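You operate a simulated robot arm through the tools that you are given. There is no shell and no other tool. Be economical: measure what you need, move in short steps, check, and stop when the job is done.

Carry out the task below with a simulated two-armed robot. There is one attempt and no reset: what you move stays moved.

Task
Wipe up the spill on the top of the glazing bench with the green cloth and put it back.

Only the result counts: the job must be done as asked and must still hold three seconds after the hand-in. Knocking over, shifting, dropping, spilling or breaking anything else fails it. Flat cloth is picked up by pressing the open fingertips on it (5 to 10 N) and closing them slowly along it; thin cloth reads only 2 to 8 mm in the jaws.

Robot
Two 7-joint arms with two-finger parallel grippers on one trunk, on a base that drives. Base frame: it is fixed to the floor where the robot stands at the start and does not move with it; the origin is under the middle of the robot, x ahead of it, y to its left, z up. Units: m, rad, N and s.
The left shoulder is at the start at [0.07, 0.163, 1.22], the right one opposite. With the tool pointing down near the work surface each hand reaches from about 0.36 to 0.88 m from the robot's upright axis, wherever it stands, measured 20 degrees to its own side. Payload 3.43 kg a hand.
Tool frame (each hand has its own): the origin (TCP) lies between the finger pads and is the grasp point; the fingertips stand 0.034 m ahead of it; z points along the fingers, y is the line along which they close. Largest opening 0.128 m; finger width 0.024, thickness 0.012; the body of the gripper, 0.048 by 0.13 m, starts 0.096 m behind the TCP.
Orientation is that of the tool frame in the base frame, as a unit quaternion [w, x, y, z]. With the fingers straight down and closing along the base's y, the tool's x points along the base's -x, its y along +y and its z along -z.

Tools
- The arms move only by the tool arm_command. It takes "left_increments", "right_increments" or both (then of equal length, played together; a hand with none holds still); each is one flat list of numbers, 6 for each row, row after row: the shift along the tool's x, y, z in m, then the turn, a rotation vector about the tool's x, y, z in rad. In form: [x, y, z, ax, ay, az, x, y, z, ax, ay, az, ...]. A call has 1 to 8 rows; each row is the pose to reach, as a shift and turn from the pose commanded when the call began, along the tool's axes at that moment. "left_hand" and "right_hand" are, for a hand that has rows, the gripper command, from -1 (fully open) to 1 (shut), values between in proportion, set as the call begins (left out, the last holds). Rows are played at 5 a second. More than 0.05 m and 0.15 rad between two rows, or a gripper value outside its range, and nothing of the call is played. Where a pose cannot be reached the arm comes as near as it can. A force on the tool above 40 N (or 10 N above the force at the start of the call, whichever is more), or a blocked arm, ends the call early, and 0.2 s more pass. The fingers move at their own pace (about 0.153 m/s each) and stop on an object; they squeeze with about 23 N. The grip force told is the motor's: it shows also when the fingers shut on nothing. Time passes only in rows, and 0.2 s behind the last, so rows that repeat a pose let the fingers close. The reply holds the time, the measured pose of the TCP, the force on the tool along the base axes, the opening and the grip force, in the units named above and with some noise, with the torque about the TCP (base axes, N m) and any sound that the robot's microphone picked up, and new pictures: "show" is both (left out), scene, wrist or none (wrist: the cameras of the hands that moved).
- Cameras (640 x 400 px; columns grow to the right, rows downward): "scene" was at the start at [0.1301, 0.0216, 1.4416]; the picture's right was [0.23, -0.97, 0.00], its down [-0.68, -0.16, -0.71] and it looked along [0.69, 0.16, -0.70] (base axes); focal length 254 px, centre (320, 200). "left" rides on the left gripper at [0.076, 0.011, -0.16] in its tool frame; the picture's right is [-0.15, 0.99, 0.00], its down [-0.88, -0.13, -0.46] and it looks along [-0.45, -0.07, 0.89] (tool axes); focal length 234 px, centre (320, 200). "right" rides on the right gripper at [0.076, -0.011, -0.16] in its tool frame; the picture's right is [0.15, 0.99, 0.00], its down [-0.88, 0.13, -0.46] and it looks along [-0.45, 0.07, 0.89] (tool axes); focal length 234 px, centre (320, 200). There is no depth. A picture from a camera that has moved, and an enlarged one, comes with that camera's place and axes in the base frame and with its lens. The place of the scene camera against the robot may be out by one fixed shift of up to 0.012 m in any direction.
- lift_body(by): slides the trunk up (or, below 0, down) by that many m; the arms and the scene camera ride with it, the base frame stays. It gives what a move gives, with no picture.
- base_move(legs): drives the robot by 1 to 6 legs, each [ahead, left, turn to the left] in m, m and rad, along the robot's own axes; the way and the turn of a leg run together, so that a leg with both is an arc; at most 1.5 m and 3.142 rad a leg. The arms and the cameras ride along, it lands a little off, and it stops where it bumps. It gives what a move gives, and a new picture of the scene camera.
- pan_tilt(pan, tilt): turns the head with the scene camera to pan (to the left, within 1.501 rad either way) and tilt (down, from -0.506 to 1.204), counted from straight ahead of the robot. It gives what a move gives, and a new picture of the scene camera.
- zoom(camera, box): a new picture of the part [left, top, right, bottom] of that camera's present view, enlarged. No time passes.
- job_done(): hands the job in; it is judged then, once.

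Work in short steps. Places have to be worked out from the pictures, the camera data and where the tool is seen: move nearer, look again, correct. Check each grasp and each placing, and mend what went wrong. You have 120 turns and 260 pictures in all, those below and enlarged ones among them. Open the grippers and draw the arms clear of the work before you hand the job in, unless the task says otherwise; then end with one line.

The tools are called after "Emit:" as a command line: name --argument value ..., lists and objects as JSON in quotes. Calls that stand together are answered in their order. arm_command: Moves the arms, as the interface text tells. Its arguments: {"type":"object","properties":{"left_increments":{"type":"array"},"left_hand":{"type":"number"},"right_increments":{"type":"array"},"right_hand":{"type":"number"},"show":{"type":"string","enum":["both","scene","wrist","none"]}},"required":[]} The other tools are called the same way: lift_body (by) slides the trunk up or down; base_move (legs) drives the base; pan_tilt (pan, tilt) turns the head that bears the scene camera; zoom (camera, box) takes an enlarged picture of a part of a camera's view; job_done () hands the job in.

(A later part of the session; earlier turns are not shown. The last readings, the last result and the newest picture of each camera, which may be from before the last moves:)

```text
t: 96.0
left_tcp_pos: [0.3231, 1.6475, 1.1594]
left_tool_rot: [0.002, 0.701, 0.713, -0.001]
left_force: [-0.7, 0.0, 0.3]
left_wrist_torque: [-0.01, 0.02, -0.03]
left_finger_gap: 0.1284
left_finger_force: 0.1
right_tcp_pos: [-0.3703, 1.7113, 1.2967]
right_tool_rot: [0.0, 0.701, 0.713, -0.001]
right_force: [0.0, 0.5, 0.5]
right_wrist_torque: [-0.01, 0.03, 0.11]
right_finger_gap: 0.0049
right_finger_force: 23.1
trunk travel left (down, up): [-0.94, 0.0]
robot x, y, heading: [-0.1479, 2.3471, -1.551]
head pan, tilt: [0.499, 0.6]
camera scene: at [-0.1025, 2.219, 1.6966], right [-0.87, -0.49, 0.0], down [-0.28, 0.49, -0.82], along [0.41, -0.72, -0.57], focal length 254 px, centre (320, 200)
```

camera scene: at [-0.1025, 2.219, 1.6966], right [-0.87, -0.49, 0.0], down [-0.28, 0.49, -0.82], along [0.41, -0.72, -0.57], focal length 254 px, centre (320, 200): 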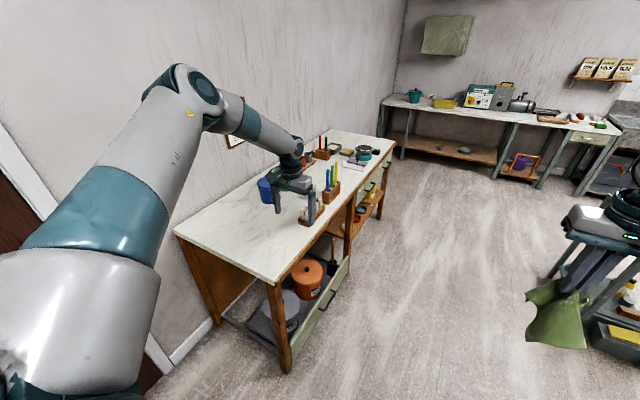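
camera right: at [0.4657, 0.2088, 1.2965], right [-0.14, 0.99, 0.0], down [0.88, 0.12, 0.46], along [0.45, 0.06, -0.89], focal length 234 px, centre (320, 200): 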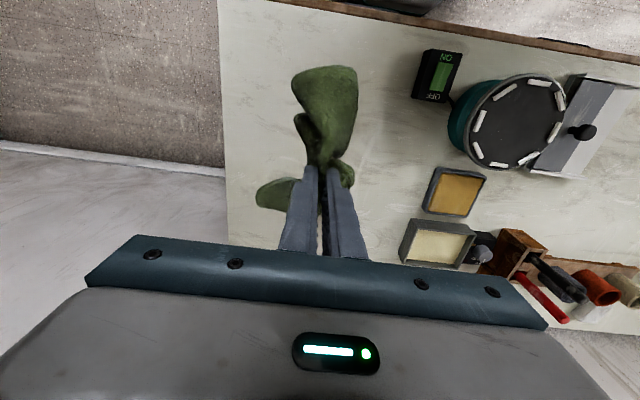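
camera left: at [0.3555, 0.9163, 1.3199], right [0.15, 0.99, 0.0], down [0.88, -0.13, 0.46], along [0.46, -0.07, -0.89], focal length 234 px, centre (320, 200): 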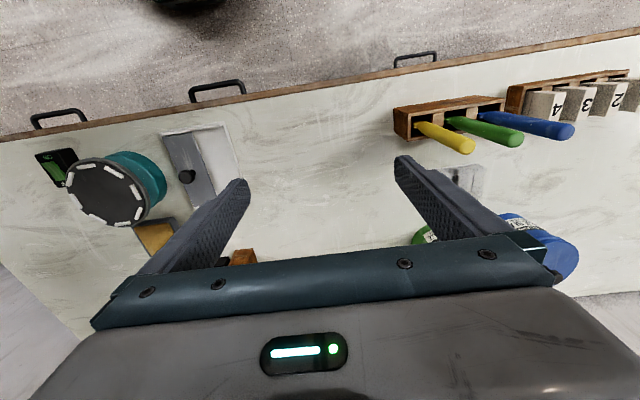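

I'm at the bench's left end. See what the left wrist camera sees, and then shift closer.

Emit:
base_move --legs '[[0, 0.35, 0]]'

Emit:
zoom --camera "left" --box '[0, 0, 640, 400]'

Emit:
zoom --camera "scene" --box '[200, 100, 440, 250]'

```text
t: 98.3
left_tcp_pos: [0.6568, 1.6461, 1.1606]
left_tool_rot: [0.002, 0.705, 0.709, 0.0]
left_force: [-0.6, 0.5, -0.3]
left_wrist_torque: [0.0, -0.01, -0.02]
left_finger_gap: 0.1279
left_finger_force: 0.0
right_tcp_pos: [-0.036, 1.7184, 1.2968]
right_tool_rot: [0.002, 0.706, 0.708, 0.001]
right_force: [-0.6, 0.5, -0.2]
right_wrist_torque: [0.02, 0.01, 0.1]
right_finger_gap: 0.0051
right_finger_force: 22.9
trunk travel left (down, up): [-0.94, 0.0]
robot x, y, heading: [0.1977, 2.3477, -1.566]
head pan, tilt: [0.499, 0.6]
camera scene: at [0.2365, 2.2221, 1.6967], right [-0.88, -0.48, 0.0], down [-0.27, 0.49, -0.83], along [0.4, -0.72, -0.56], focal length 254 px, centre (320, 200)
```

scene: 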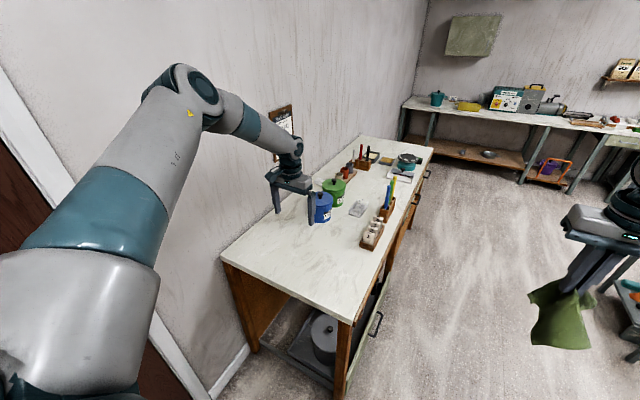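

```text
1.00 times, centred on (320, 200) of left (not enlarged: the box is as wide or as high as the picture)
camera zoom: at [0.6658, 1.723, 1.3204], right [0.99, -0.14, 0.0], down [-0.13, -0.88, 0.46], along [-0.06, -0.45, -0.89], focal length 234 px, centre (320, 200)
```

zoom: 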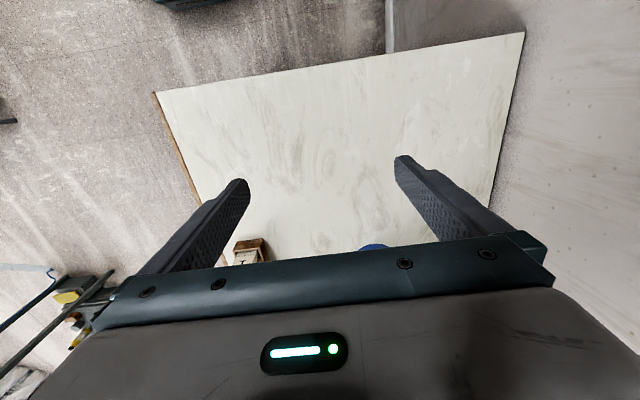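

```text
2.67 times, centred on (320, 175) of scene
camera zoom: at [0.2365, 2.2221, 1.6967], right [-0.88, -0.48, 0.0], down [-0.27, 0.49, -0.83], along [0.4, -0.72, -0.56], focal length 679 px, centre (320, 267)
```

zoom: 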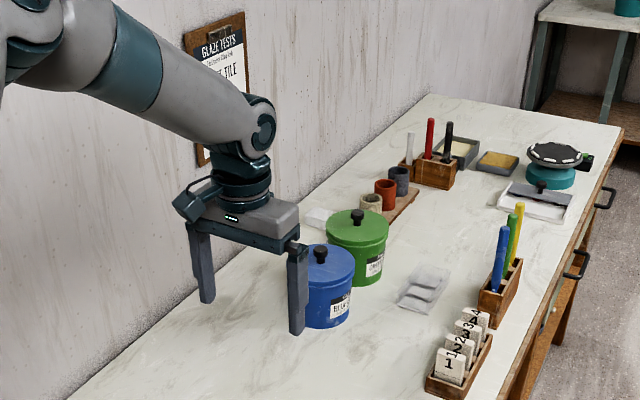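

Tilting the left hand to look along the back of the bench behind the jars.

Emit:
arm_command --left_increments '[0, 0, 0, 0, -0.12, 0, 0, 0, 0, 0, -0.24, 0, 0, 0, 0, 0, -0.36, 0, 0, 0, 0, 0, -0.48, 0, 0, 0, 0, 0, -0.6, 0]' --show "wrist"

Emit:
zoom --camera "left" --box '[180, 30, 500, 230]'

```text
t: 99.5
left_tcp_pos: [0.6591, 1.65, 1.1575]
left_tool_rot: [0.193, 0.678, 0.683, -0.191]
left_force: [0.3, 0.5, 0.4]
left_wrist_torque: [0.03, 0.0, -0.02]
left_finger_gap: 0.1279
left_finger_force: 0.1
left hand out of reach, approached as far as the arm can: row 5
right_tcp_pos: [-0.033, 1.7195, 1.297]
right_tool_rot: [-0.001, 0.706, 0.709, -0.001]
right_force: [0.1, 0.3, 0.1]
right_wrist_torque: [-0.01, 0.01, 0.07]
right_finger_gap: 0.0048
right_finger_force: 22.9
trunk travel left (down, up): [-0.94, 0.0]
robot x, y, heading: [0.2006, 2.3494, -1.565]
head pan, tilt: [0.499, 0.6]
camera left: at [0.6684, 1.7977, 1.255], right [0.99, -0.12, 0.08], down [-0.13, -0.51, 0.85], along [-0.06, -0.85, -0.52], focal length 234 px, centre (320, 200)
```

left: 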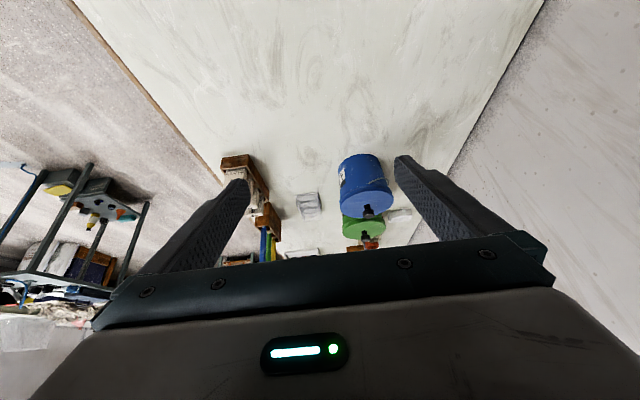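

```text
2.00 times, centred on (340, 130) of left
camera zoom: at [0.6684, 1.7977, 1.255], right [0.99, -0.12, 0.08], down [-0.13, -0.51, 0.85], along [-0.06, -0.85, -0.52], focal length 468 px, centre (280, 340)
```

zoom: 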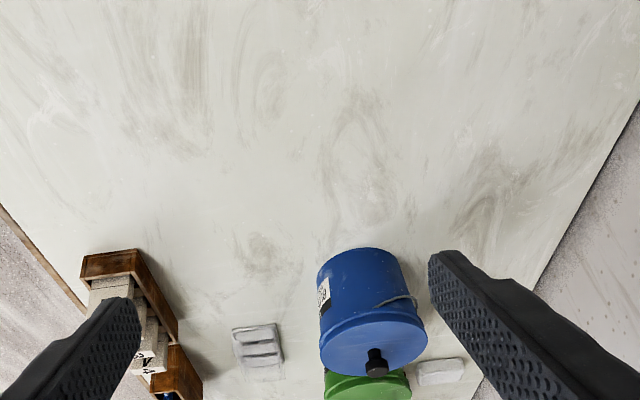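

Nothing behind the jars either. Untilt the left hand out of the view and zoom on the bench from this end for a low-contrast film.

Emit:
arm_command --left_increments '[0, 0, 0, 0, 0.12, 0, 0, 0, -0.03, 0, 0.24, 0, 0, 0, -0.07, 0, 0.36, 0, 0, 0, -0.1, 0, 0.48, 0, 0, 0, -0.14, 0, 0.54, 0]' --show "scene"

Emit:
zoom --camera "scene" --box '[310, 130, 438, 210]'

Emit:
zoom --camera "scene" --box '[340, 125, 436, 185]'

Emit:
zoom --camera "scene" --box '[220, 190, 400, 302]'

```text
t: 100.7
left_tcp_pos: [0.6591, 1.7212, 1.2814]
left_tool_rot: [0.004, 0.705, 0.709, 0.0]
left_force: [-0.8, 0.5, -0.1]
left_wrist_torque: [-0.02, 0.02, -0.03]
left_finger_gap: 0.1283
left_finger_force: 0.0
left hand out of reach, approached as far as the arm can: row 1
right_tcp_pos: [-0.0345, 1.7196, 1.2962]
right_tool_rot: [0.0, 0.706, 0.708, -0.001]
right_force: [1.0, 0.1, -0.7]
right_wrist_torque: [0.01, -0.01, 0.05]
right_finger_gap: 0.005
right_finger_force: 23.2
trunk travel left (down, up): [-0.94, 0.0]
robot x, y, heading: [0.1946, 2.3478, -1.562]
head pan, tilt: [0.499, 0.6]
camera scene: at [0.2394, 2.2235, 1.6967], right [-0.88, -0.48, 0.0], down [-0.27, 0.49, -0.83], along [0.4, -0.72, -0.56], focal length 254 px, centre (320, 200)
```

scene: 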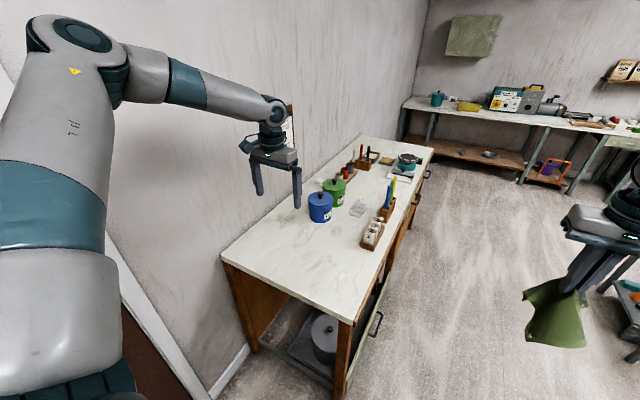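

```text
5.00 times, centred on (374, 170) of scene
camera zoom: at [0.2394, 2.2235, 1.6967], right [-0.88, -0.48, 0.0], down [-0.27, 0.49, -0.83], along [0.4, -0.72, -0.56], focal length 1272 px, centre (50, 350)
```

zoom: 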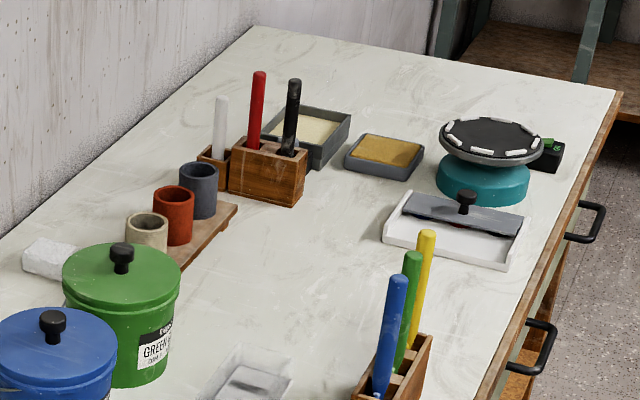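

```text
6.67 times, centred on (388, 155) of scene
camera zoom: at [0.2394, 2.2235, 1.6967], right [-0.88, -0.48, 0.0], down [-0.27, 0.49, -0.83], along [0.4, -0.72, -0.56], focal length 1697 px, centre (-133, 500)
```

zoom: 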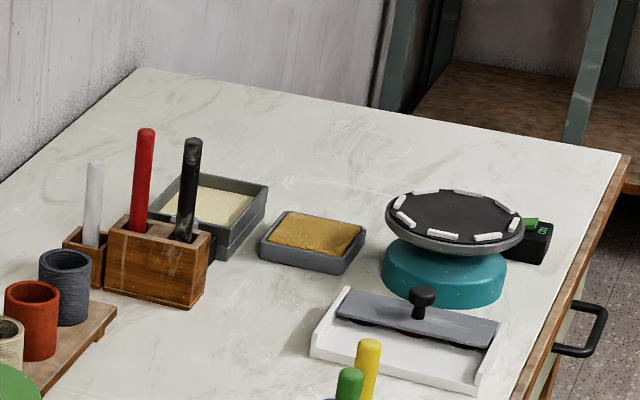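

```text
3.56 times, centred on (310, 246) of scene
camera zoom: at [0.2394, 2.2235, 1.6967], right [-0.88, -0.48, 0.0], down [-0.27, 0.49, -0.83], along [0.4, -0.72, -0.56], focal length 905 px, centre (356, 36)
```

zoom: 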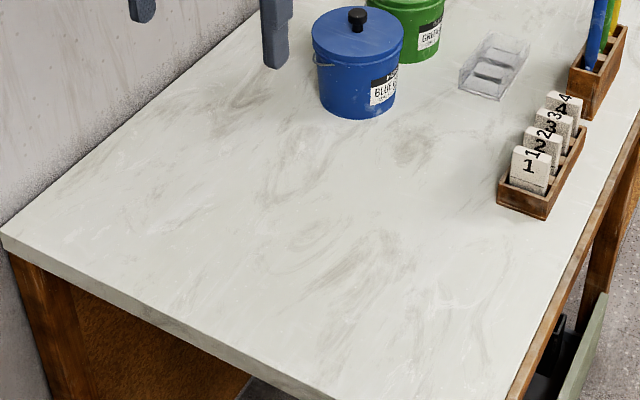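

Under the grey lid of the white tray there's something red/dark. Enlarge.

Emit:
zoom --camera "scene" --box '[382, 160, 422, 185]'

Emit:
zoom --camera "scene" --box '[340, 190, 380, 215]'

```text
16.00 times, centred on (402, 172) of scene
camera zoom: at [0.2394, 2.2235, 1.6967], right [-0.88, -0.48, 0.0], down [-0.27, 0.49, -0.83], along [0.4, -0.72, -0.56], focal length 4072 px, centre (-992, 640)
```

zoom: 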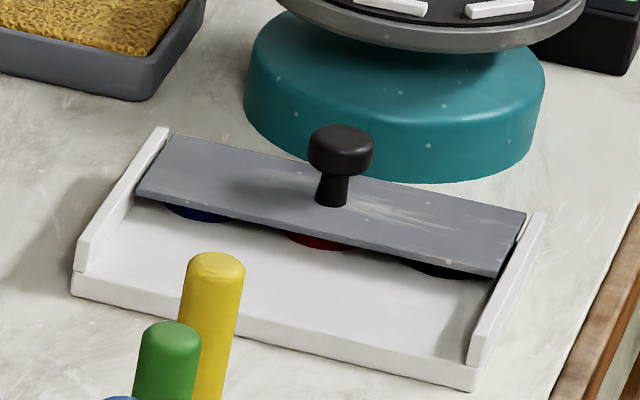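

```text
16.00 times, centred on (360, 202) of scene
camera zoom: at [0.2394, 2.2235, 1.6967], right [-0.88, -0.48, 0.0], down [-0.27, 0.49, -0.83], along [0.4, -0.72, -0.56], focal length 4072 px, centre (-320, 160)
```

zoom: 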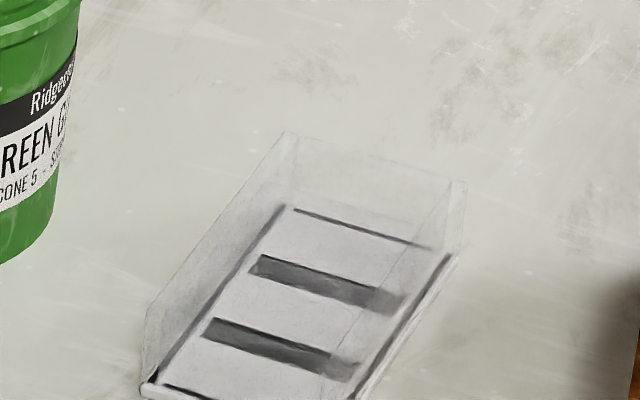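

That tray is a glaze palette with a sliding cover; no spill. I'll go back to the front and look at a very low grazing angle, where a wet film should reflect.

Emit:
base_move --legs '[[0, -0.5, 0], [0, 0, 1.565], [0, -1.4, 0], [-0.65, 0, 0]]'

Emit:
lift_body --by -0.4

Emit:
lift_body --by -0.25

Emit:
pan_tilt --pan 0.1 --tilt 0.1

```text
t: 116.9
left_tcp_pos: [-0.2914, 1.4249, 1.2799]
left_tool_rot: [0.004, -0.008, 1.0, 0.004]
left_force: [-0.4, 0.0, 0.0]
left_wrist_torque: [0.07, 0.01, 0.02]
left_finger_gap: 0.1279
left_finger_force: 0.1
right_tcp_pos: [-0.2815, 0.7321, 1.2958]
right_tool_rot: [-0.001, -0.006, 1.0, 0.001]
right_force: [0.2, 0.0, -0.3]
right_wrist_torque: [0.03, -0.03, -0.07]
right_finger_gap: 0.005
right_finger_force: 22.6
trunk travel left (down, up): [-0.94, 0.0]
robot x, y, heading: [-0.9138, 0.9584, 0.018]
head pan, tilt: [0.499, 0.6]
stopped in leg 4: the robot was blocked; the commanded pose is now the measured one
camera scene: at [-0.785, 1.0027, 1.6966], right [0.49, -0.87, 0.0], down [-0.49, -0.28, -0.83], along [0.72, 0.41, -0.56], focal length 254 px, centre (320, 200)
```

scene: 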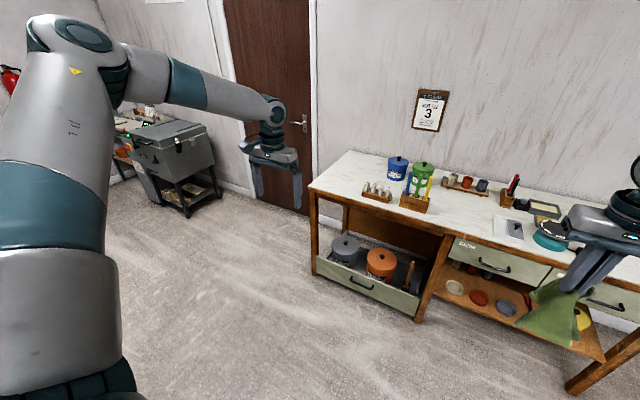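

```text
t: 120.8
left_tcp_pos: [-0.2923, 1.4289, 0.8786]
left_tool_rot: [0.004, -0.009, 1.0, 0.002]
left_force: [0.7, -0.1, -0.2]
left_wrist_torque: [0.02, -0.02, -0.01]
left_finger_gap: 0.1276
left_finger_force: 0.1
right_tcp_pos: [-0.2823, 0.736, 0.8963]
right_tool_rot: [0.0, -0.007, 1.0, 0.0]
right_force: [0.2, 0.3, 0.0]
right_wrist_torque: [0.01, -0.01, -0.05]
right_finger_gap: 0.0051
right_finger_force: 23.1
trunk travel left (down, up): [-0.54, 0.4]
robot x, y, heading: [-0.9135, 0.959, 0.019]
head pan, tilt: [0.499, 0.6]
```

```text
t: 123.3
left_tcp_pos: [-0.2917, 1.4285, 0.6285]
left_tool_rot: [0.005, -0.009, 1.0, 0.003]
left_force: [1.3, 0.0, -0.3]
left_wrist_torque: [0.04, 0.01, 0.01]
left_finger_gap: 0.128
left_finger_force: 0.1
right_tcp_pos: [-0.2821, 0.735, 0.6452]
right_tool_rot: [-0.001, -0.007, 1.0, 0.0]
right_force: [0.4, -0.9, 0.3]
right_wrist_torque: [-0.01, 0.01, -0.09]
right_finger_gap: 0.0049
right_finger_force: 23.0
trunk travel left (down, up): [-0.29, 0.65]
robot x, y, heading: [-0.9156, 0.9621, 0.016]
head pan, tilt: [0.499, 0.6]
```

```text
t: 124.3
left_tcp_pos: [-0.2922, 1.4296, 0.6286]
left_tool_rot: [0.004, -0.009, 1.0, 0.003]
left_force: [-0.2, 0.3, 0.3]
left_wrist_torque: [0.01, 0.0, -0.03]
left_finger_gap: 0.128
left_finger_force: 0.1
right_tcp_pos: [-0.2823, 0.7359, 0.6447]
right_tool_rot: [0.001, -0.007, 1.0, 0.0]
right_force: [-0.4, 0.2, -0.1]
right_wrist_torque: [0.04, -0.04, -0.05]
right_finger_gap: 0.0051
right_finger_force: 23.3
trunk travel left (down, up): [-0.29, 0.65]
robot x, y, heading: [-0.9147, 0.9607, 0.019]
head pan, tilt: [0.099, 0.099]
camera scene: at [-0.7715, 0.9733, 1.0927], right [0.12, -0.99, 0.0], down [-0.1, -0.01, -0.99], along [0.99, 0.12, -0.1], focal length 254 px, centre (320, 200)
```

scene: 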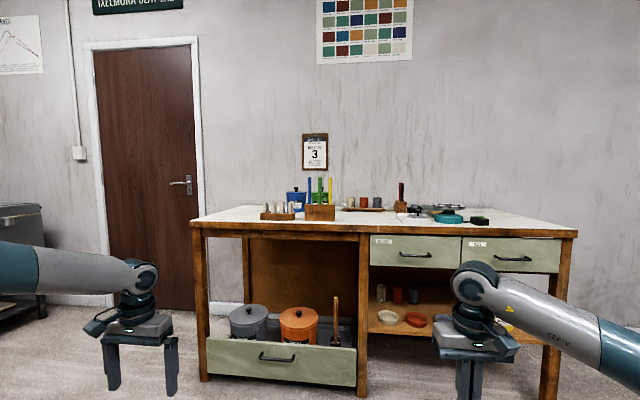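

I bumped something behind (stopped). First zoom on the bench top at this grazing angle.

Emit:
zoom --camera "scene" --box '[180, 170, 400, 250]'

Emit:
zoom --camera "scene" --box '[380, 170, 600, 250]'

Emit:
pan_tilt --pan -1.5 --tilt 0.8

Emit:
pan_tilt --pan 1.5 --tilt 0.8

```text
2.91 times, centred on (290, 210) of scene
camera zoom: at [-0.7715, 0.9733, 1.0927], right [0.12, -0.99, 0.0], down [-0.1, -0.01, -0.99], along [0.99, 0.12, -0.1], focal length 740 px, centre (407, 171)
```

zoom: 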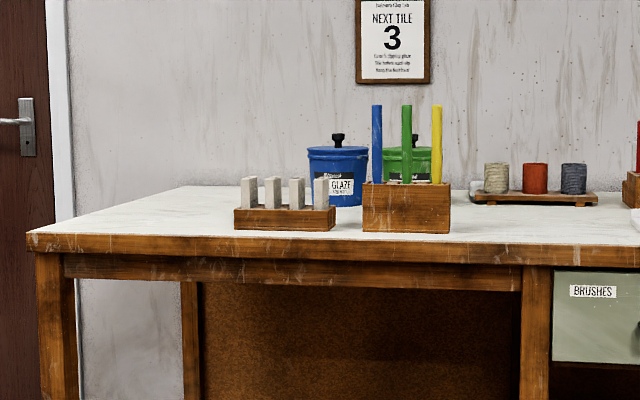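

```text
2.91 times, centred on (490, 210) of scene
camera zoom: at [-0.7715, 0.9733, 1.0927], right [0.12, -0.99, 0.0], down [-0.1, -0.01, -0.99], along [0.99, 0.12, -0.1], focal length 740 px, centre (-174, 171)
```

zoom: 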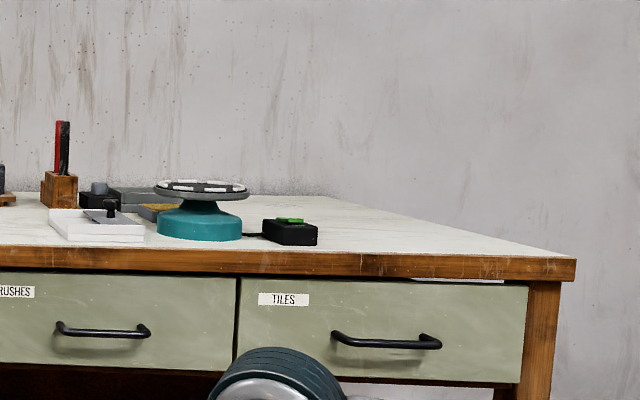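

```text
t: 125.9
left_tcp_pos: [-0.2944, 1.4275, 0.6285]
left_tool_rot: [0.005, -0.009, 1.0, 0.003]
left_force: [-0.8, -0.5, -0.9]
left_wrist_torque: [0.04, -0.01, 0.0]
left_finger_gap: 0.1282
left_finger_force: 0.1
right_tcp_pos: [-0.283, 0.736, 0.6464]
right_tool_rot: [0.001, -0.007, 1.0, 0.0]
right_force: [-0.3, 1.0, 0.3]
right_wrist_torque: [0.01, 0.01, -0.09]
right_finger_gap: 0.0049
right_finger_force: 22.7
trunk travel left (down, up): [-0.29, 0.65]
robot x, y, heading: [-0.9135, 0.9624, 0.016]
head pan, tilt: [-1.499, 0.799]
camera scene: at [-0.8558, 0.8822, 1.0298], right [-1.0, -0.09, 0.0], down [-0.06, 0.71, -0.7], along [0.06, -0.69, -0.72], focal length 254 px, centre (320, 200)
```

scene: 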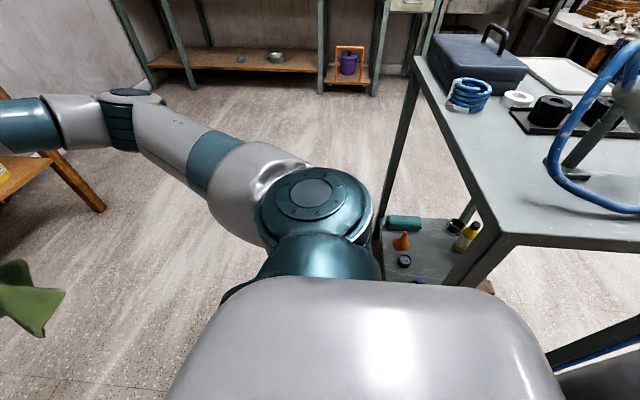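

```text
t: 128.5
left_tcp_pos: [-0.2929, 1.429, 0.6287]
left_tool_rot: [0.004, -0.009, 1.0, 0.003]
left_force: [-1.0, 0.5, -0.1]
left_wrist_torque: [0.01, 0.01, 0.0]
left_finger_gap: 0.128
left_finger_force: 0.0
right_tcp_pos: [-0.282, 0.736, 0.6466]
right_tool_rot: [0.0, -0.007, 1.0, 0.0]
right_force: [0.3, 0.6, -0.4]
right_wrist_torque: [0.0, -0.03, -0.11]
right_finger_gap: 0.0053
right_finger_force: 23.2
trunk travel left (down, up): [-0.29, 0.65]
robot x, y, heading: [-0.9115, 0.9595, 0.016]
head pan, tilt: [1.499, 0.799]
camera scene: at [-0.8585, 1.0431, 1.0298], right [1.0, -0.06, 0.0], down [-0.04, -0.72, -0.7], along [0.04, 0.7, -0.72], focal length 254 px, centre (320, 200)
```

scene: 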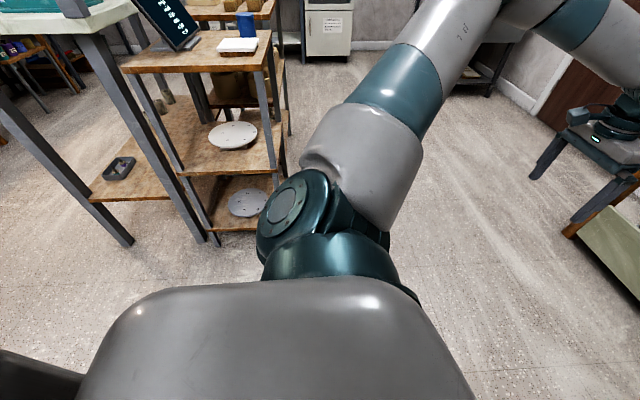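

I see a table leg behind was touched; nothing fell. Zoom on the white strip under the bench edge noticed above the TILES drawer.

Emit:
pan_tilt --pan -0.2 --tilt 0.1

Emit:
zoom --camera "scene" --box '[340, 190, 500, 290]'

Emit:
zoom --camera "scene" --box '[360, 185, 460, 248]'

```text
t: 130.3
left_tcp_pos: [-0.2924, 1.428, 0.6287]
left_tool_rot: [0.004, -0.009, 1.0, 0.002]
left_force: [0.6, -0.2, -0.4]
left_wrist_torque: [0.03, -0.01, 0.01]
left_finger_gap: 0.1281
left_finger_force: 0.1
right_tcp_pos: [-0.2819, 0.7362, 0.6451]
right_tool_rot: [-0.001, -0.006, 1.0, 0.001]
right_force: [-0.2, 0.5, -0.4]
right_wrist_torque: [0.0, -0.03, -0.08]
right_finger_gap: 0.005
right_finger_force: 22.6
trunk travel left (down, up): [-0.29, 0.65]
robot x, y, heading: [-0.9105, 0.9583, 0.017]
head pan, tilt: [-0.201, 0.099]
camera scene: at [-0.7725, 0.9458, 1.0927], right [-0.18, -0.98, 0.0], down [-0.1, 0.02, -0.99], along [0.98, -0.18, -0.1], focal length 254 px, centre (320, 200)
```

scene: 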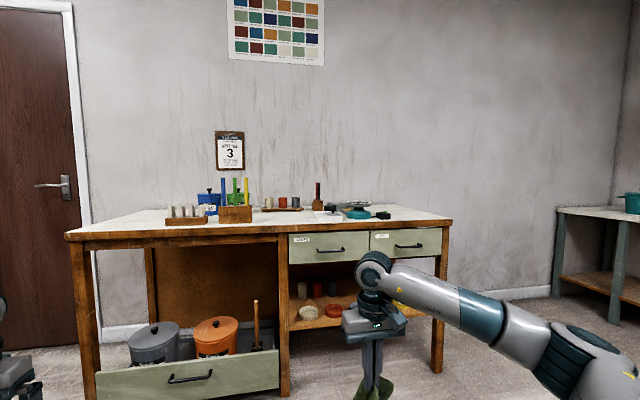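

```text
4.00 times, centred on (420, 240) of scene
camera zoom: at [-0.7725, 0.9458, 1.0927], right [-0.18, -0.98, 0.0], down [-0.1, 0.02, -0.99], along [0.98, -0.18, -0.1], focal length 1018 px, centre (-80, 40)
```

zoom: 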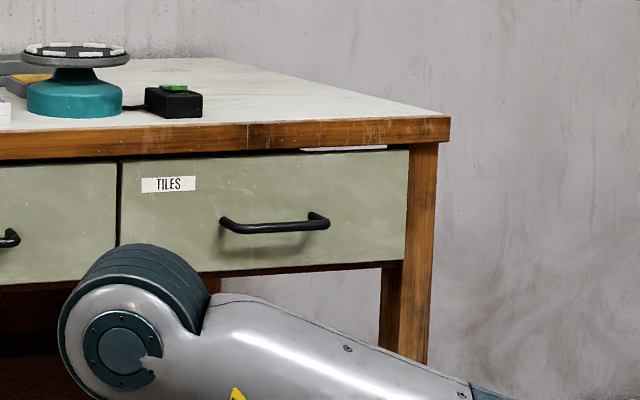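

```text
6.35 times, centred on (410, 216) of scene
camera zoom: at [-0.7725, 0.9458, 1.0927], right [-0.18, -0.98, 0.0], down [-0.1, 0.02, -0.99], along [0.98, -0.18, -0.1], focal length 1616 px, centre (-251, 95)
```

zoom: 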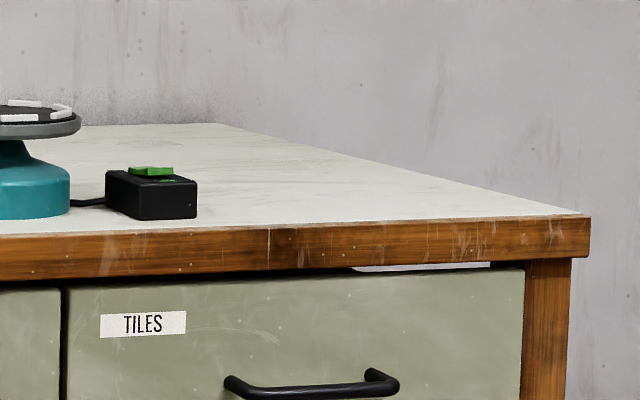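

A faint whitish outline appeared in the end view near (0.69, 0.15), by the cloth's far corner — a spot the hanging cloth hid later. I'll raise and drive to look there.

Emit:
lift_body --by 0.4

Emit:
lift_body --by 0.25

Emit:
base_move --legs '[[0.4, 0, -0.018], [0, -0.6, 0], [0.3, 0, 0]]'

Emit:
pan_tilt --pan -0.1 --tilt 0.8

Emit:
zoom --camera "scene" --box '[240, 110, 400, 210]'

```text
t: 134.1
left_tcp_pos: [-0.2925, 1.4281, 1.0286]
left_tool_rot: [0.004, -0.009, 1.0, 0.003]
left_force: [0.0, 0.8, 0.2]
left_wrist_torque: [0.01, -0.01, -0.02]
left_finger_gap: 0.1281
left_finger_force: 0.0
right_tcp_pos: [-0.2813, 0.7356, 1.0459]
right_tool_rot: [0.0, -0.007, 1.0, 0.001]
right_force: [-0.8, -1.5, -0.8]
right_wrist_torque: [-0.01, 0.0, -0.08]
right_finger_gap: 0.0051
right_finger_force: 23.1
trunk travel left (down, up): [-0.69, 0.25]
robot x, y, heading: [-0.9106, 0.961, 0.02]
head pan, tilt: [-0.201, 0.099]
```

```text
t: 136.7
left_tcp_pos: [-0.2917, 1.4295, 1.2788]
left_tool_rot: [0.004, -0.009, 1.0, 0.002]
left_force: [-0.7, -0.1, -0.8]
left_wrist_torque: [-0.01, -0.02, 0.01]
left_finger_gap: 0.1279
left_finger_force: 0.0
right_tcp_pos: [-0.2812, 0.7362, 1.2958]
right_tool_rot: [0.001, -0.006, 1.0, 0.0]
right_force: [0.6, -0.2, -0.3]
right_wrist_torque: [0.0, 0.04, -0.05]
right_finger_gap: 0.0049
right_finger_force: 22.6
trunk travel left (down, up): [-0.94, 0.0]
robot x, y, heading: [-0.9144, 0.9565, 0.018]
head pan, tilt: [-0.201, 0.099]
```

```text
t: 143.8
left_tcp_pos: [0.4188, 0.8061, 1.2797]
left_tool_rot: [0.006, 0.003, 1.0, 0.002]
left_force: [0.5, 0.1, -0.3]
left_wrist_torque: [0.01, 0.0, -0.02]
left_finger_gap: 0.1279
left_finger_force: 0.1
right_tcp_pos: [0.4102, 0.1139, 1.2976]
right_tool_rot: [0.0, 0.006, 1.0, -0.001]
right_force: [0.3, -0.4, 0.2]
right_wrist_torque: [0.02, -0.03, -0.06]
right_finger_gap: 0.0052
right_finger_force: 23.4
trunk travel left (down, up): [-0.94, 0.0]
robot x, y, heading: [-0.2131, 0.3515, -0.004]
head pan, tilt: [-0.201, 0.099]
camera scene: at [-0.0748, 0.3363, 1.7431], right [-0.21, -0.98, 0.0], down [-0.1, 0.02, -1.0], along [0.97, -0.21, -0.1], focal length 254 px, centre (320, 200)
```

scene: 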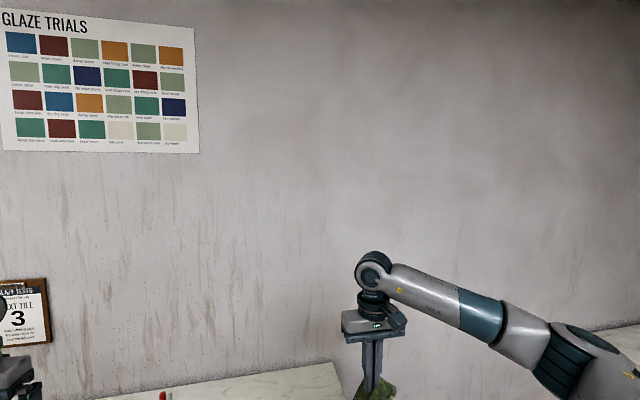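

```text
t: 144.9
left_tcp_pos: [0.4202, 0.8068, 1.2785]
left_tool_rot: [0.004, 0.004, 1.0, 0.003]
left_force: [0.1, 1.0, -0.1]
left_wrist_torque: [-0.03, 0.01, 0.01]
left_finger_gap: 0.1278
left_finger_force: 0.1
right_tcp_pos: [0.4127, 0.1146, 1.296]
right_tool_rot: [0.0, 0.005, 1.0, 0.001]
right_force: [-0.5, -0.7, -0.8]
right_wrist_torque: [0.01, 0.02, -0.08]
right_finger_gap: 0.005
right_finger_force: 22.9
trunk travel left (down, up): [-0.94, 0.0]
robot x, y, heading: [-0.2167, 0.3571, -0.008]
head pan, tilt: [-0.099, 0.799]
camera scene: at [-0.0817, 0.347, 1.6798], right [-0.11, -0.99, 0.0], down [-0.71, 0.08, -0.7], along [0.69, -0.08, -0.72], focal length 254 px, centre (320, 200)
```

scene: 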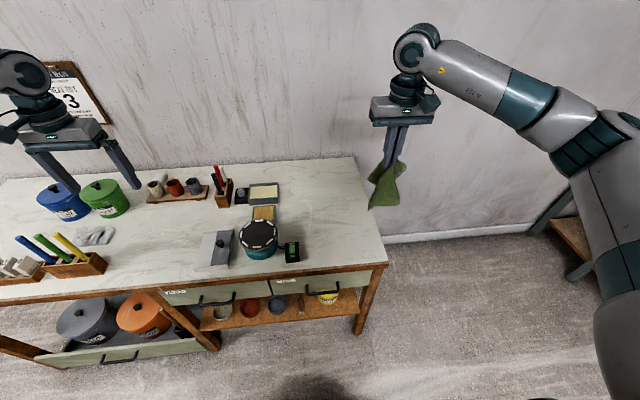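

```text
4.00 times, centred on (320, 160) of scene
camera zoom: at [-0.0817, 0.347, 1.6798], right [-0.11, -0.99, 0.0], down [-0.71, 0.08, -0.7], along [0.69, -0.08, -0.72], focal length 1018 px, centre (320, 360)
```

zoom: 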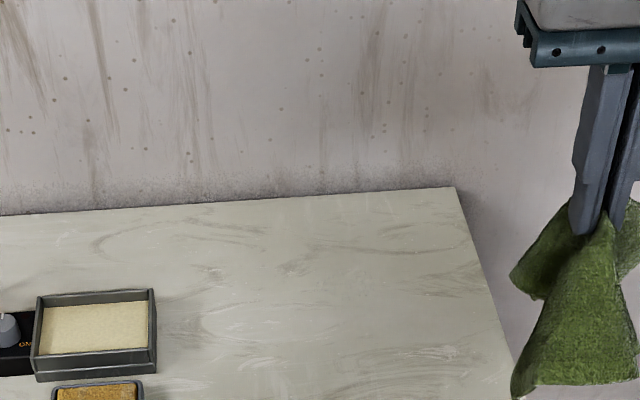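

Zoom on the whole right area now that the cloth is out of the way.

Emit:
zoom --camera "scene" --box '[270, 170, 398, 250]'

Emit:
zoom --camera "scene" --box '[275, 220, 403, 300]'

Emit:
zoom --camera "scene" --box '[110, 180, 270, 280]'

```text
5.00 times, centred on (334, 210) of scene
camera zoom: at [-0.0817, 0.347, 1.6798], right [-0.11, -0.99, 0.0], down [-0.71, 0.08, -0.7], along [0.69, -0.08, -0.72], focal length 1272 px, centre (250, 150)
```

zoom: 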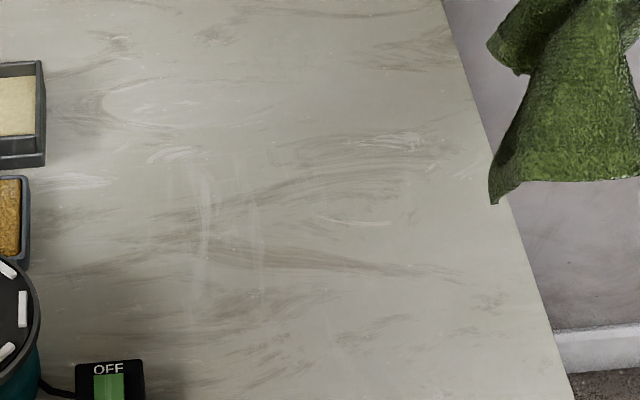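

```text
5.00 times, centred on (339, 260) of scene
camera zoom: at [-0.0817, 0.347, 1.6798], right [-0.11, -0.99, 0.0], down [-0.71, 0.08, -0.7], along [0.69, -0.08, -0.72], focal length 1272 px, centre (225, -100)
```

zoom: 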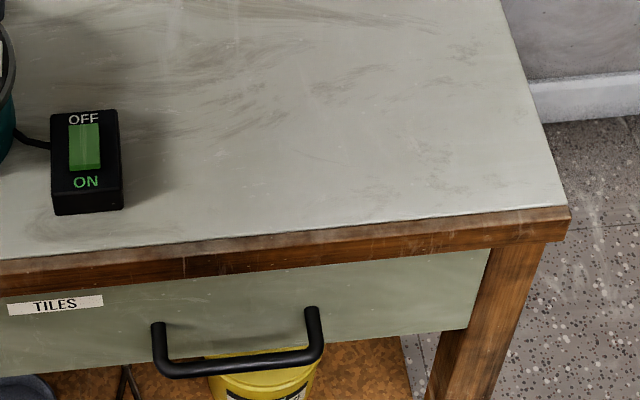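

```text
4.00 times, centred on (190, 230) of scene
camera zoom: at [-0.0817, 0.347, 1.6798], right [-0.11, -0.99, 0.0], down [-0.71, 0.08, -0.7], along [0.69, -0.08, -0.72], focal length 1018 px, centre (840, 80)
```

zoom: 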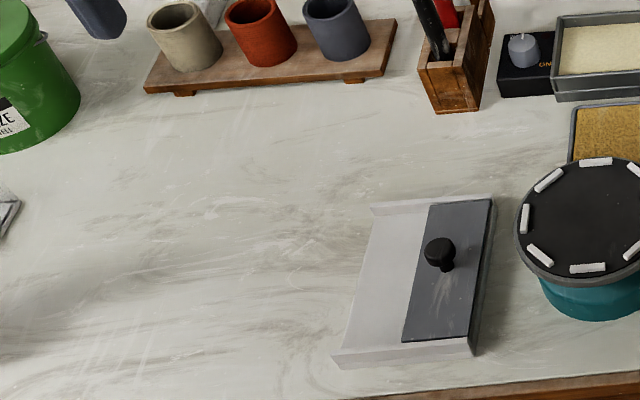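

I'll take a lower close-up over the centre with the left wrist camera by lowering the trunk 0.2.

Emit:
lift_body --by -0.22

Emit:
arm_command --left_increments '[-0.03, 0, 0, 0, 0, 0, -0.07, 0, 0, 0, 0, 0, -0.1, 0, 0, 0, 0, 0]' --show "wrist"

Emit:
zoom --camera "left" --box '[220, 20, 460, 170]'

Emit:
zoom --camera "left" --box '[220, 120, 460, 270]'

```text
t: 147.2
left_tcp_pos: [0.4198, 0.8073, 1.0589]
left_tool_rot: [0.005, 0.003, 1.0, 0.003]
left_force: [0.0, -0.4, -0.3]
left_wrist_torque: [-0.03, 0.0, 0.01]
left_finger_gap: 0.1278
left_finger_force: 0.0
right_tcp_pos: [0.4128, 0.1142, 1.0769]
right_tool_rot: [0.0, 0.005, 1.0, 0.001]
right_force: [0.1, -0.4, -0.6]
right_wrist_torque: [0.03, -0.03, -0.03]
right_finger_gap: 0.005
right_finger_force: 23.1
trunk travel left (down, up): [-0.72, 0.22]
robot x, y, heading: [-0.21, 0.3543, -0.009]
head pan, tilt: [-0.099, 0.799]
```

```text
t: 148.1
left_tcp_pos: [0.5217, 0.8077, 1.0616]
left_tool_rot: [0.003, 0.003, 1.0, 0.003]
left_force: [0.2, 0.2, 0.0]
left_wrist_torque: [0.02, 0.01, -0.02]
left_finger_gap: 0.1281
left_finger_force: 0.1
right_tcp_pos: [0.4148, 0.1134, 1.0753]
right_tool_rot: [-0.001, 0.005, 1.0, -0.001]
right_force: [0.3, -0.4, -0.4]
right_wrist_torque: [0.0, 0.02, -0.06]
right_finger_gap: 0.0051
right_finger_force: 23.1
trunk travel left (down, up): [-0.72, 0.22]
robot x, y, heading: [-0.2123, 0.3535, -0.008]
head pan, tilt: [-0.099, 0.799]
camera left: at [0.4431, 0.8183, 1.2205], right [0.15, 0.99, 0.01], down [0.88, -0.14, 0.46], along [0.46, -0.07, -0.89], focal length 234 px, centre (320, 200)
```

left: 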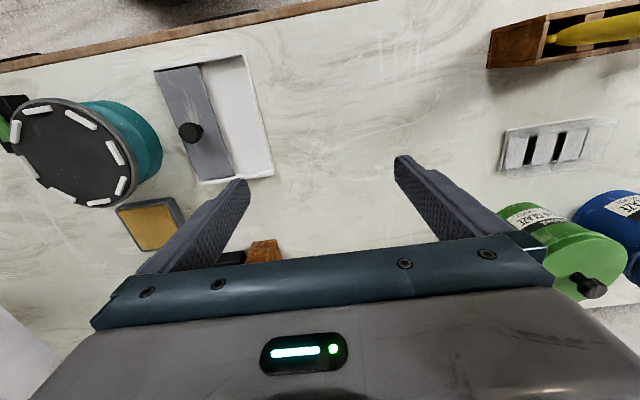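

```text
2.67 times, centred on (340, 95) of left
camera zoom: at [0.4431, 0.8183, 1.2205], right [0.15, 0.99, 0.01], down [0.88, -0.14, 0.46], along [0.46, -0.07, -0.89], focal length 624 px, centre (267, 480)
```

zoom: 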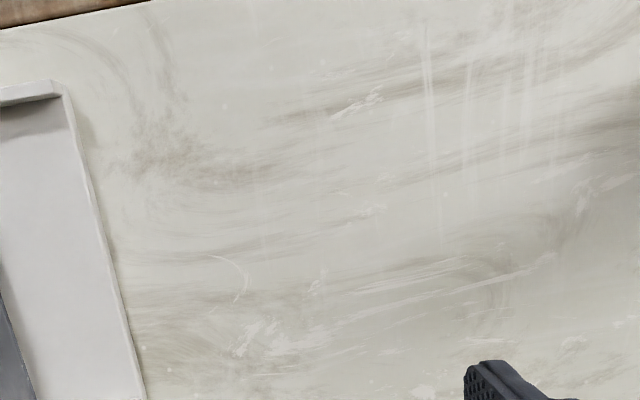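

```text
2.67 times, centred on (340, 195) of left
camera zoom: at [0.4431, 0.8183, 1.2205], right [0.15, 0.99, 0.01], down [0.88, -0.14, 0.46], along [0.46, -0.07, -0.89], focal length 624 px, centre (267, 213)
```

zoom: 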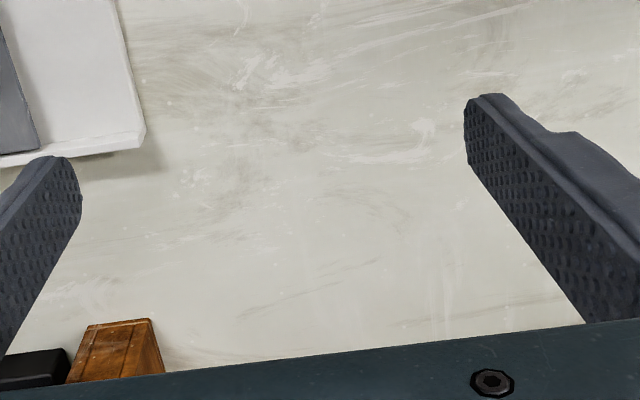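

The glazing bench's open area shows only marble. I'll survey the other benches with zoom for any spill or label, backing off and turning.

Emit:
lift_body --by 0.22

Emit:
base_move --legs '[[-0.42, 0, 0], [0, 0.2, 0], [0, 0, -1.57]]'

Emit:
pan_tilt --pan -1.4 --tilt 0.35

Emit:
zoom --camera "scene" --box '[80, 110, 340, 272]'

Emit:
zoom --camera "scene" --box '[320, 110, 640, 310]'

```text
t: 150.4
left_tcp_pos: [0.5206, 0.807, 1.2823]
left_tool_rot: [0.005, 0.004, 1.0, 0.003]
left_force: [0.7, -0.3, -0.5]
left_wrist_torque: [-0.01, -0.02, -0.01]
left_finger_gap: 0.1282
left_finger_force: 0.0
right_tcp_pos: [0.4125, 0.1139, 1.2955]
right_tool_rot: [0.0, 0.005, 1.0, 0.0]
right_force: [0.3, -0.6, 0.0]
right_wrist_torque: [0.01, 0.0, -0.05]
right_finger_gap: 0.005
right_finger_force: 23.5
trunk travel left (down, up): [-0.94, 0.0]
robot x, y, heading: [-0.2119, 0.3521, -0.009]
head pan, tilt: [-0.099, 0.799]
```

```text
t: 157.9
left_tcp_pos: [-0.1583, -0.1591, 1.2816]
left_tool_rot: [0.006, 0.702, 0.713, -0.002]
left_force: [-0.3, -0.1, -0.6]
left_wrist_torque: [0.01, 0.0, 0.01]
left_finger_gap: 0.1281
left_finger_force: 0.0
right_tcp_pos: [-0.8545, -0.0691, 1.2955]
right_tool_rot: [0.0, 0.702, 0.712, 0.0]
right_force: [-0.7, 0.1, 0.2]
right_wrist_torque: [-0.01, -0.02, 0.08]
right_finger_gap: 0.0048
right_finger_force: 23.1
trunk travel left (down, up): [-0.94, 0.0]
robot x, y, heading: [-0.6335, 0.5634, -1.561]
head pan, tilt: [-0.099, 0.799]
camera scene: at [-0.6366, 0.4335, 1.6797], right [-1.0, 0.08, 0.0], down [0.06, 0.71, -0.7], along [-0.06, -0.69, -0.72], focal length 254 px, centre (320, 200)
```

scene: 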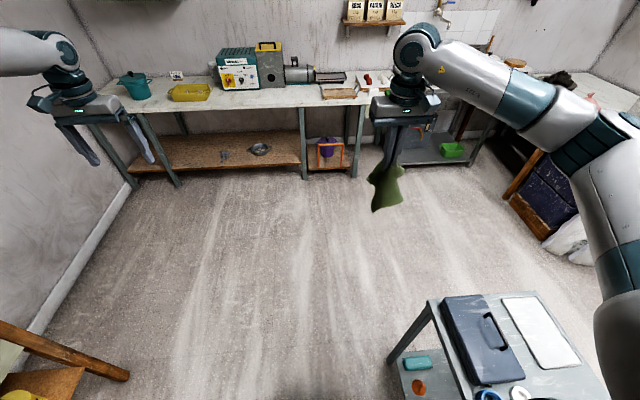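

```text
t: 159.4
left_tcp_pos: [-0.1592, -0.1581, 1.2816]
left_tool_rot: [0.004, 0.701, 0.713, -0.002]
left_force: [0.7, -0.6, 0.2]
left_wrist_torque: [0.03, -0.01, 0.0]
left_finger_gap: 0.128
left_finger_force: 0.1
right_tcp_pos: [-0.8552, -0.0701, 1.2962]
right_tool_rot: [0.0, 0.702, 0.712, 0.0]
right_force: [-0.7, -0.6, -0.6]
right_wrist_torque: [-0.03, 0.0, 0.08]
right_finger_gap: 0.0051
right_finger_force: 23.2
trunk travel left (down, up): [-0.94, 0.0]
robot x, y, heading: [-0.63, 0.5599, -1.553]
head pan, tilt: [-1.4, 0.351]
camera scene: at [-0.722, 0.4964, 1.7194], right [-0.19, 0.98, 0.0], down [0.34, 0.06, -0.94], along [-0.92, -0.18, -0.34], focal length 254 px, centre (320, 200)
```

scene: 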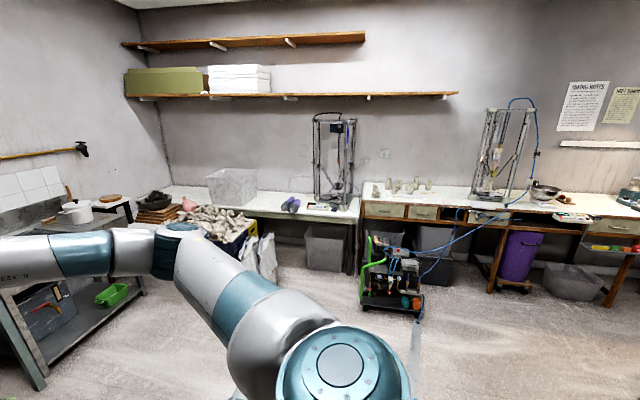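

```text
2.46 times, centred on (210, 191) of scene
camera zoom: at [-0.722, 0.4964, 1.7194], right [-0.19, 0.98, 0.0], down [0.34, 0.06, -0.94], along [-0.92, -0.18, -0.34], focal length 626 px, centre (591, 222)
```

zoom: 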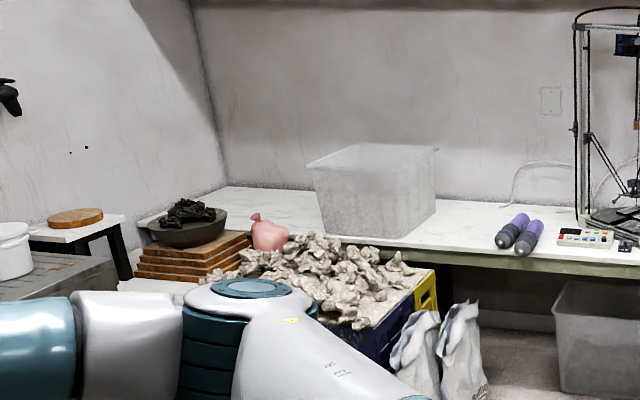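

```text
2.00 times, centred on (480, 210) of scene
camera zoom: at [-0.722, 0.4964, 1.7194], right [-0.19, 0.98, 0.0], down [0.34, 0.06, -0.94], along [-0.92, -0.18, -0.34], focal length 509 px, centre (0, 180)
```

zoom: 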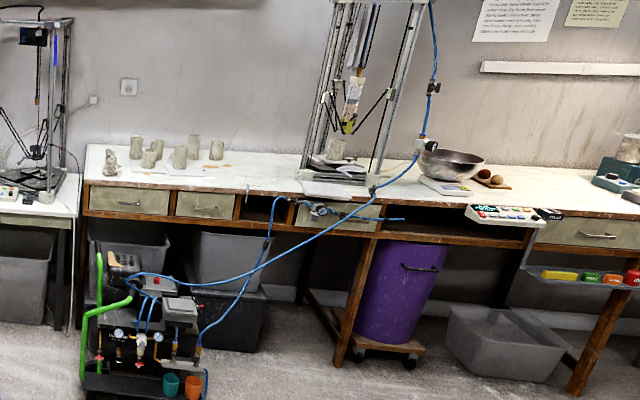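

Other benches are unrelated (printers, clay mixing). Back to the glazing bench: I'll inspect its right/back part closely with the left wrist camera.

Emit:
base_move --legs '[[0, 0, 1.555], [0, -0.65, 0], [0.5, 0, 0]]'

Emit:
lift_body --by -0.2

Emit:
zoom --camera "left" --box '[0, 0, 640, 400]'

Emit:
zoom --camera "left" --box '[80, 80, 400, 280]'

```text
t: 169.4
left_tcp_pos: [0.5871, 0.3482, 1.2828]
left_tool_rot: [0.005, 0.002, 1.0, 0.003]
left_force: [0.0, 0.5, -0.3]
left_wrist_torque: [0.02, -0.02, 0.0]
left_finger_gap: 0.128
left_finger_force: 0.1
right_tcp_pos: [0.4832, -0.3454, 1.2968]
right_tool_rot: [0.001, 0.003, 1.0, -0.001]
right_force: [0.1, 0.7, -1.0]
right_wrist_torque: [-0.01, 0.02, -0.08]
right_finger_gap: 0.005
right_finger_force: 23.4
trunk travel left (down, up): [-0.94, 0.0]
robot x, y, heading: [-0.1381, -0.1064, 0.0]
head pan, tilt: [-1.4, 0.351]
camera scene: at [-0.0781, -0.1982, 1.7195], right [-0.99, -0.17, 0.0], down [-0.06, 0.34, -0.94], along [0.16, -0.93, -0.34], focal length 254 px, centre (320, 200)
```

scene: 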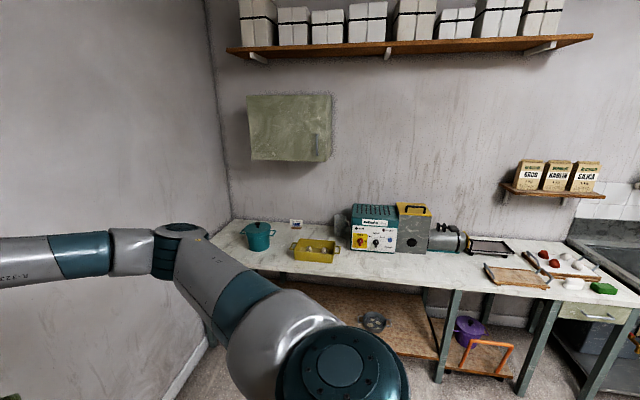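

```text
t: 171.6
left_tcp_pos: [0.5898, 0.3485, 1.0808]
left_tool_rot: [0.005, 0.002, 1.0, 0.003]
left_force: [0.3, -0.1, -0.2]
left_wrist_torque: [0.01, 0.04, -0.01]
left_finger_gap: 0.1282
left_finger_force: 0.1
right_tcp_pos: [0.4855, -0.3452, 1.0951]
right_tool_rot: [0.0, 0.003, 1.0, 0.0]
right_force: [1.2, 0.6, -1.0]
right_wrist_torque: [0.0, -0.01, -0.06]
right_finger_gap: 0.0051
right_finger_force: 22.3
trunk travel left (down, up): [-0.74, 0.2]
robot x, y, heading: [-0.1413, -0.1123, -0.009]
head pan, tilt: [-1.4, 0.351]
```

```text
1.00 times, centred on (320, 200) of left (not enlarged: the box is as wide or as high as the picture)
camera zoom: at [0.5107, 0.3586, 1.2413], right [0.15, 0.99, 0.01], down [0.88, -0.14, 0.46], along [0.46, -0.06, -0.89], focal length 234 px, centre (320, 200)
```

zoom: 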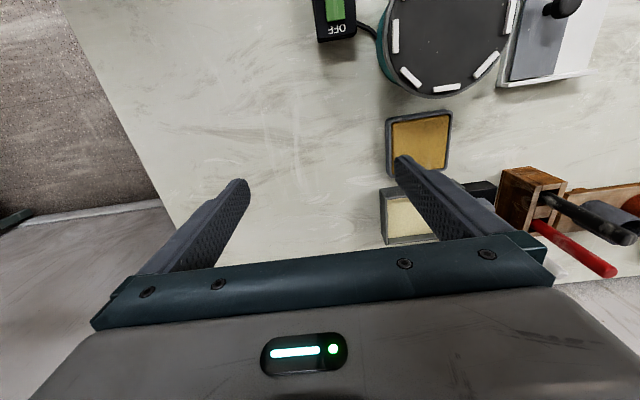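

```text
2.00 times, centred on (240, 180) of left
camera zoom: at [0.5107, 0.3586, 1.2413], right [0.15, 0.99, 0.01], down [0.88, -0.14, 0.46], along [0.46, -0.06, -0.89], focal length 468 px, centre (480, 240)
```

zoom: 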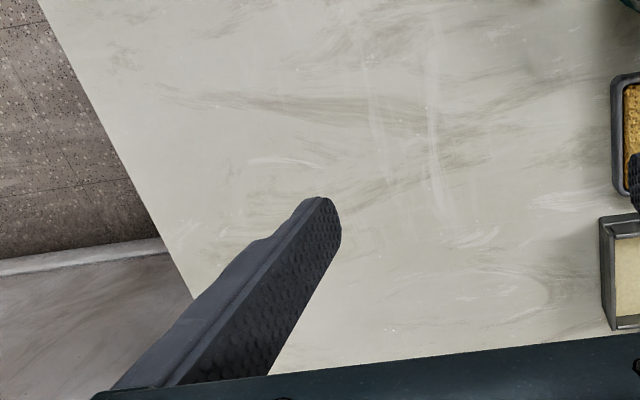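

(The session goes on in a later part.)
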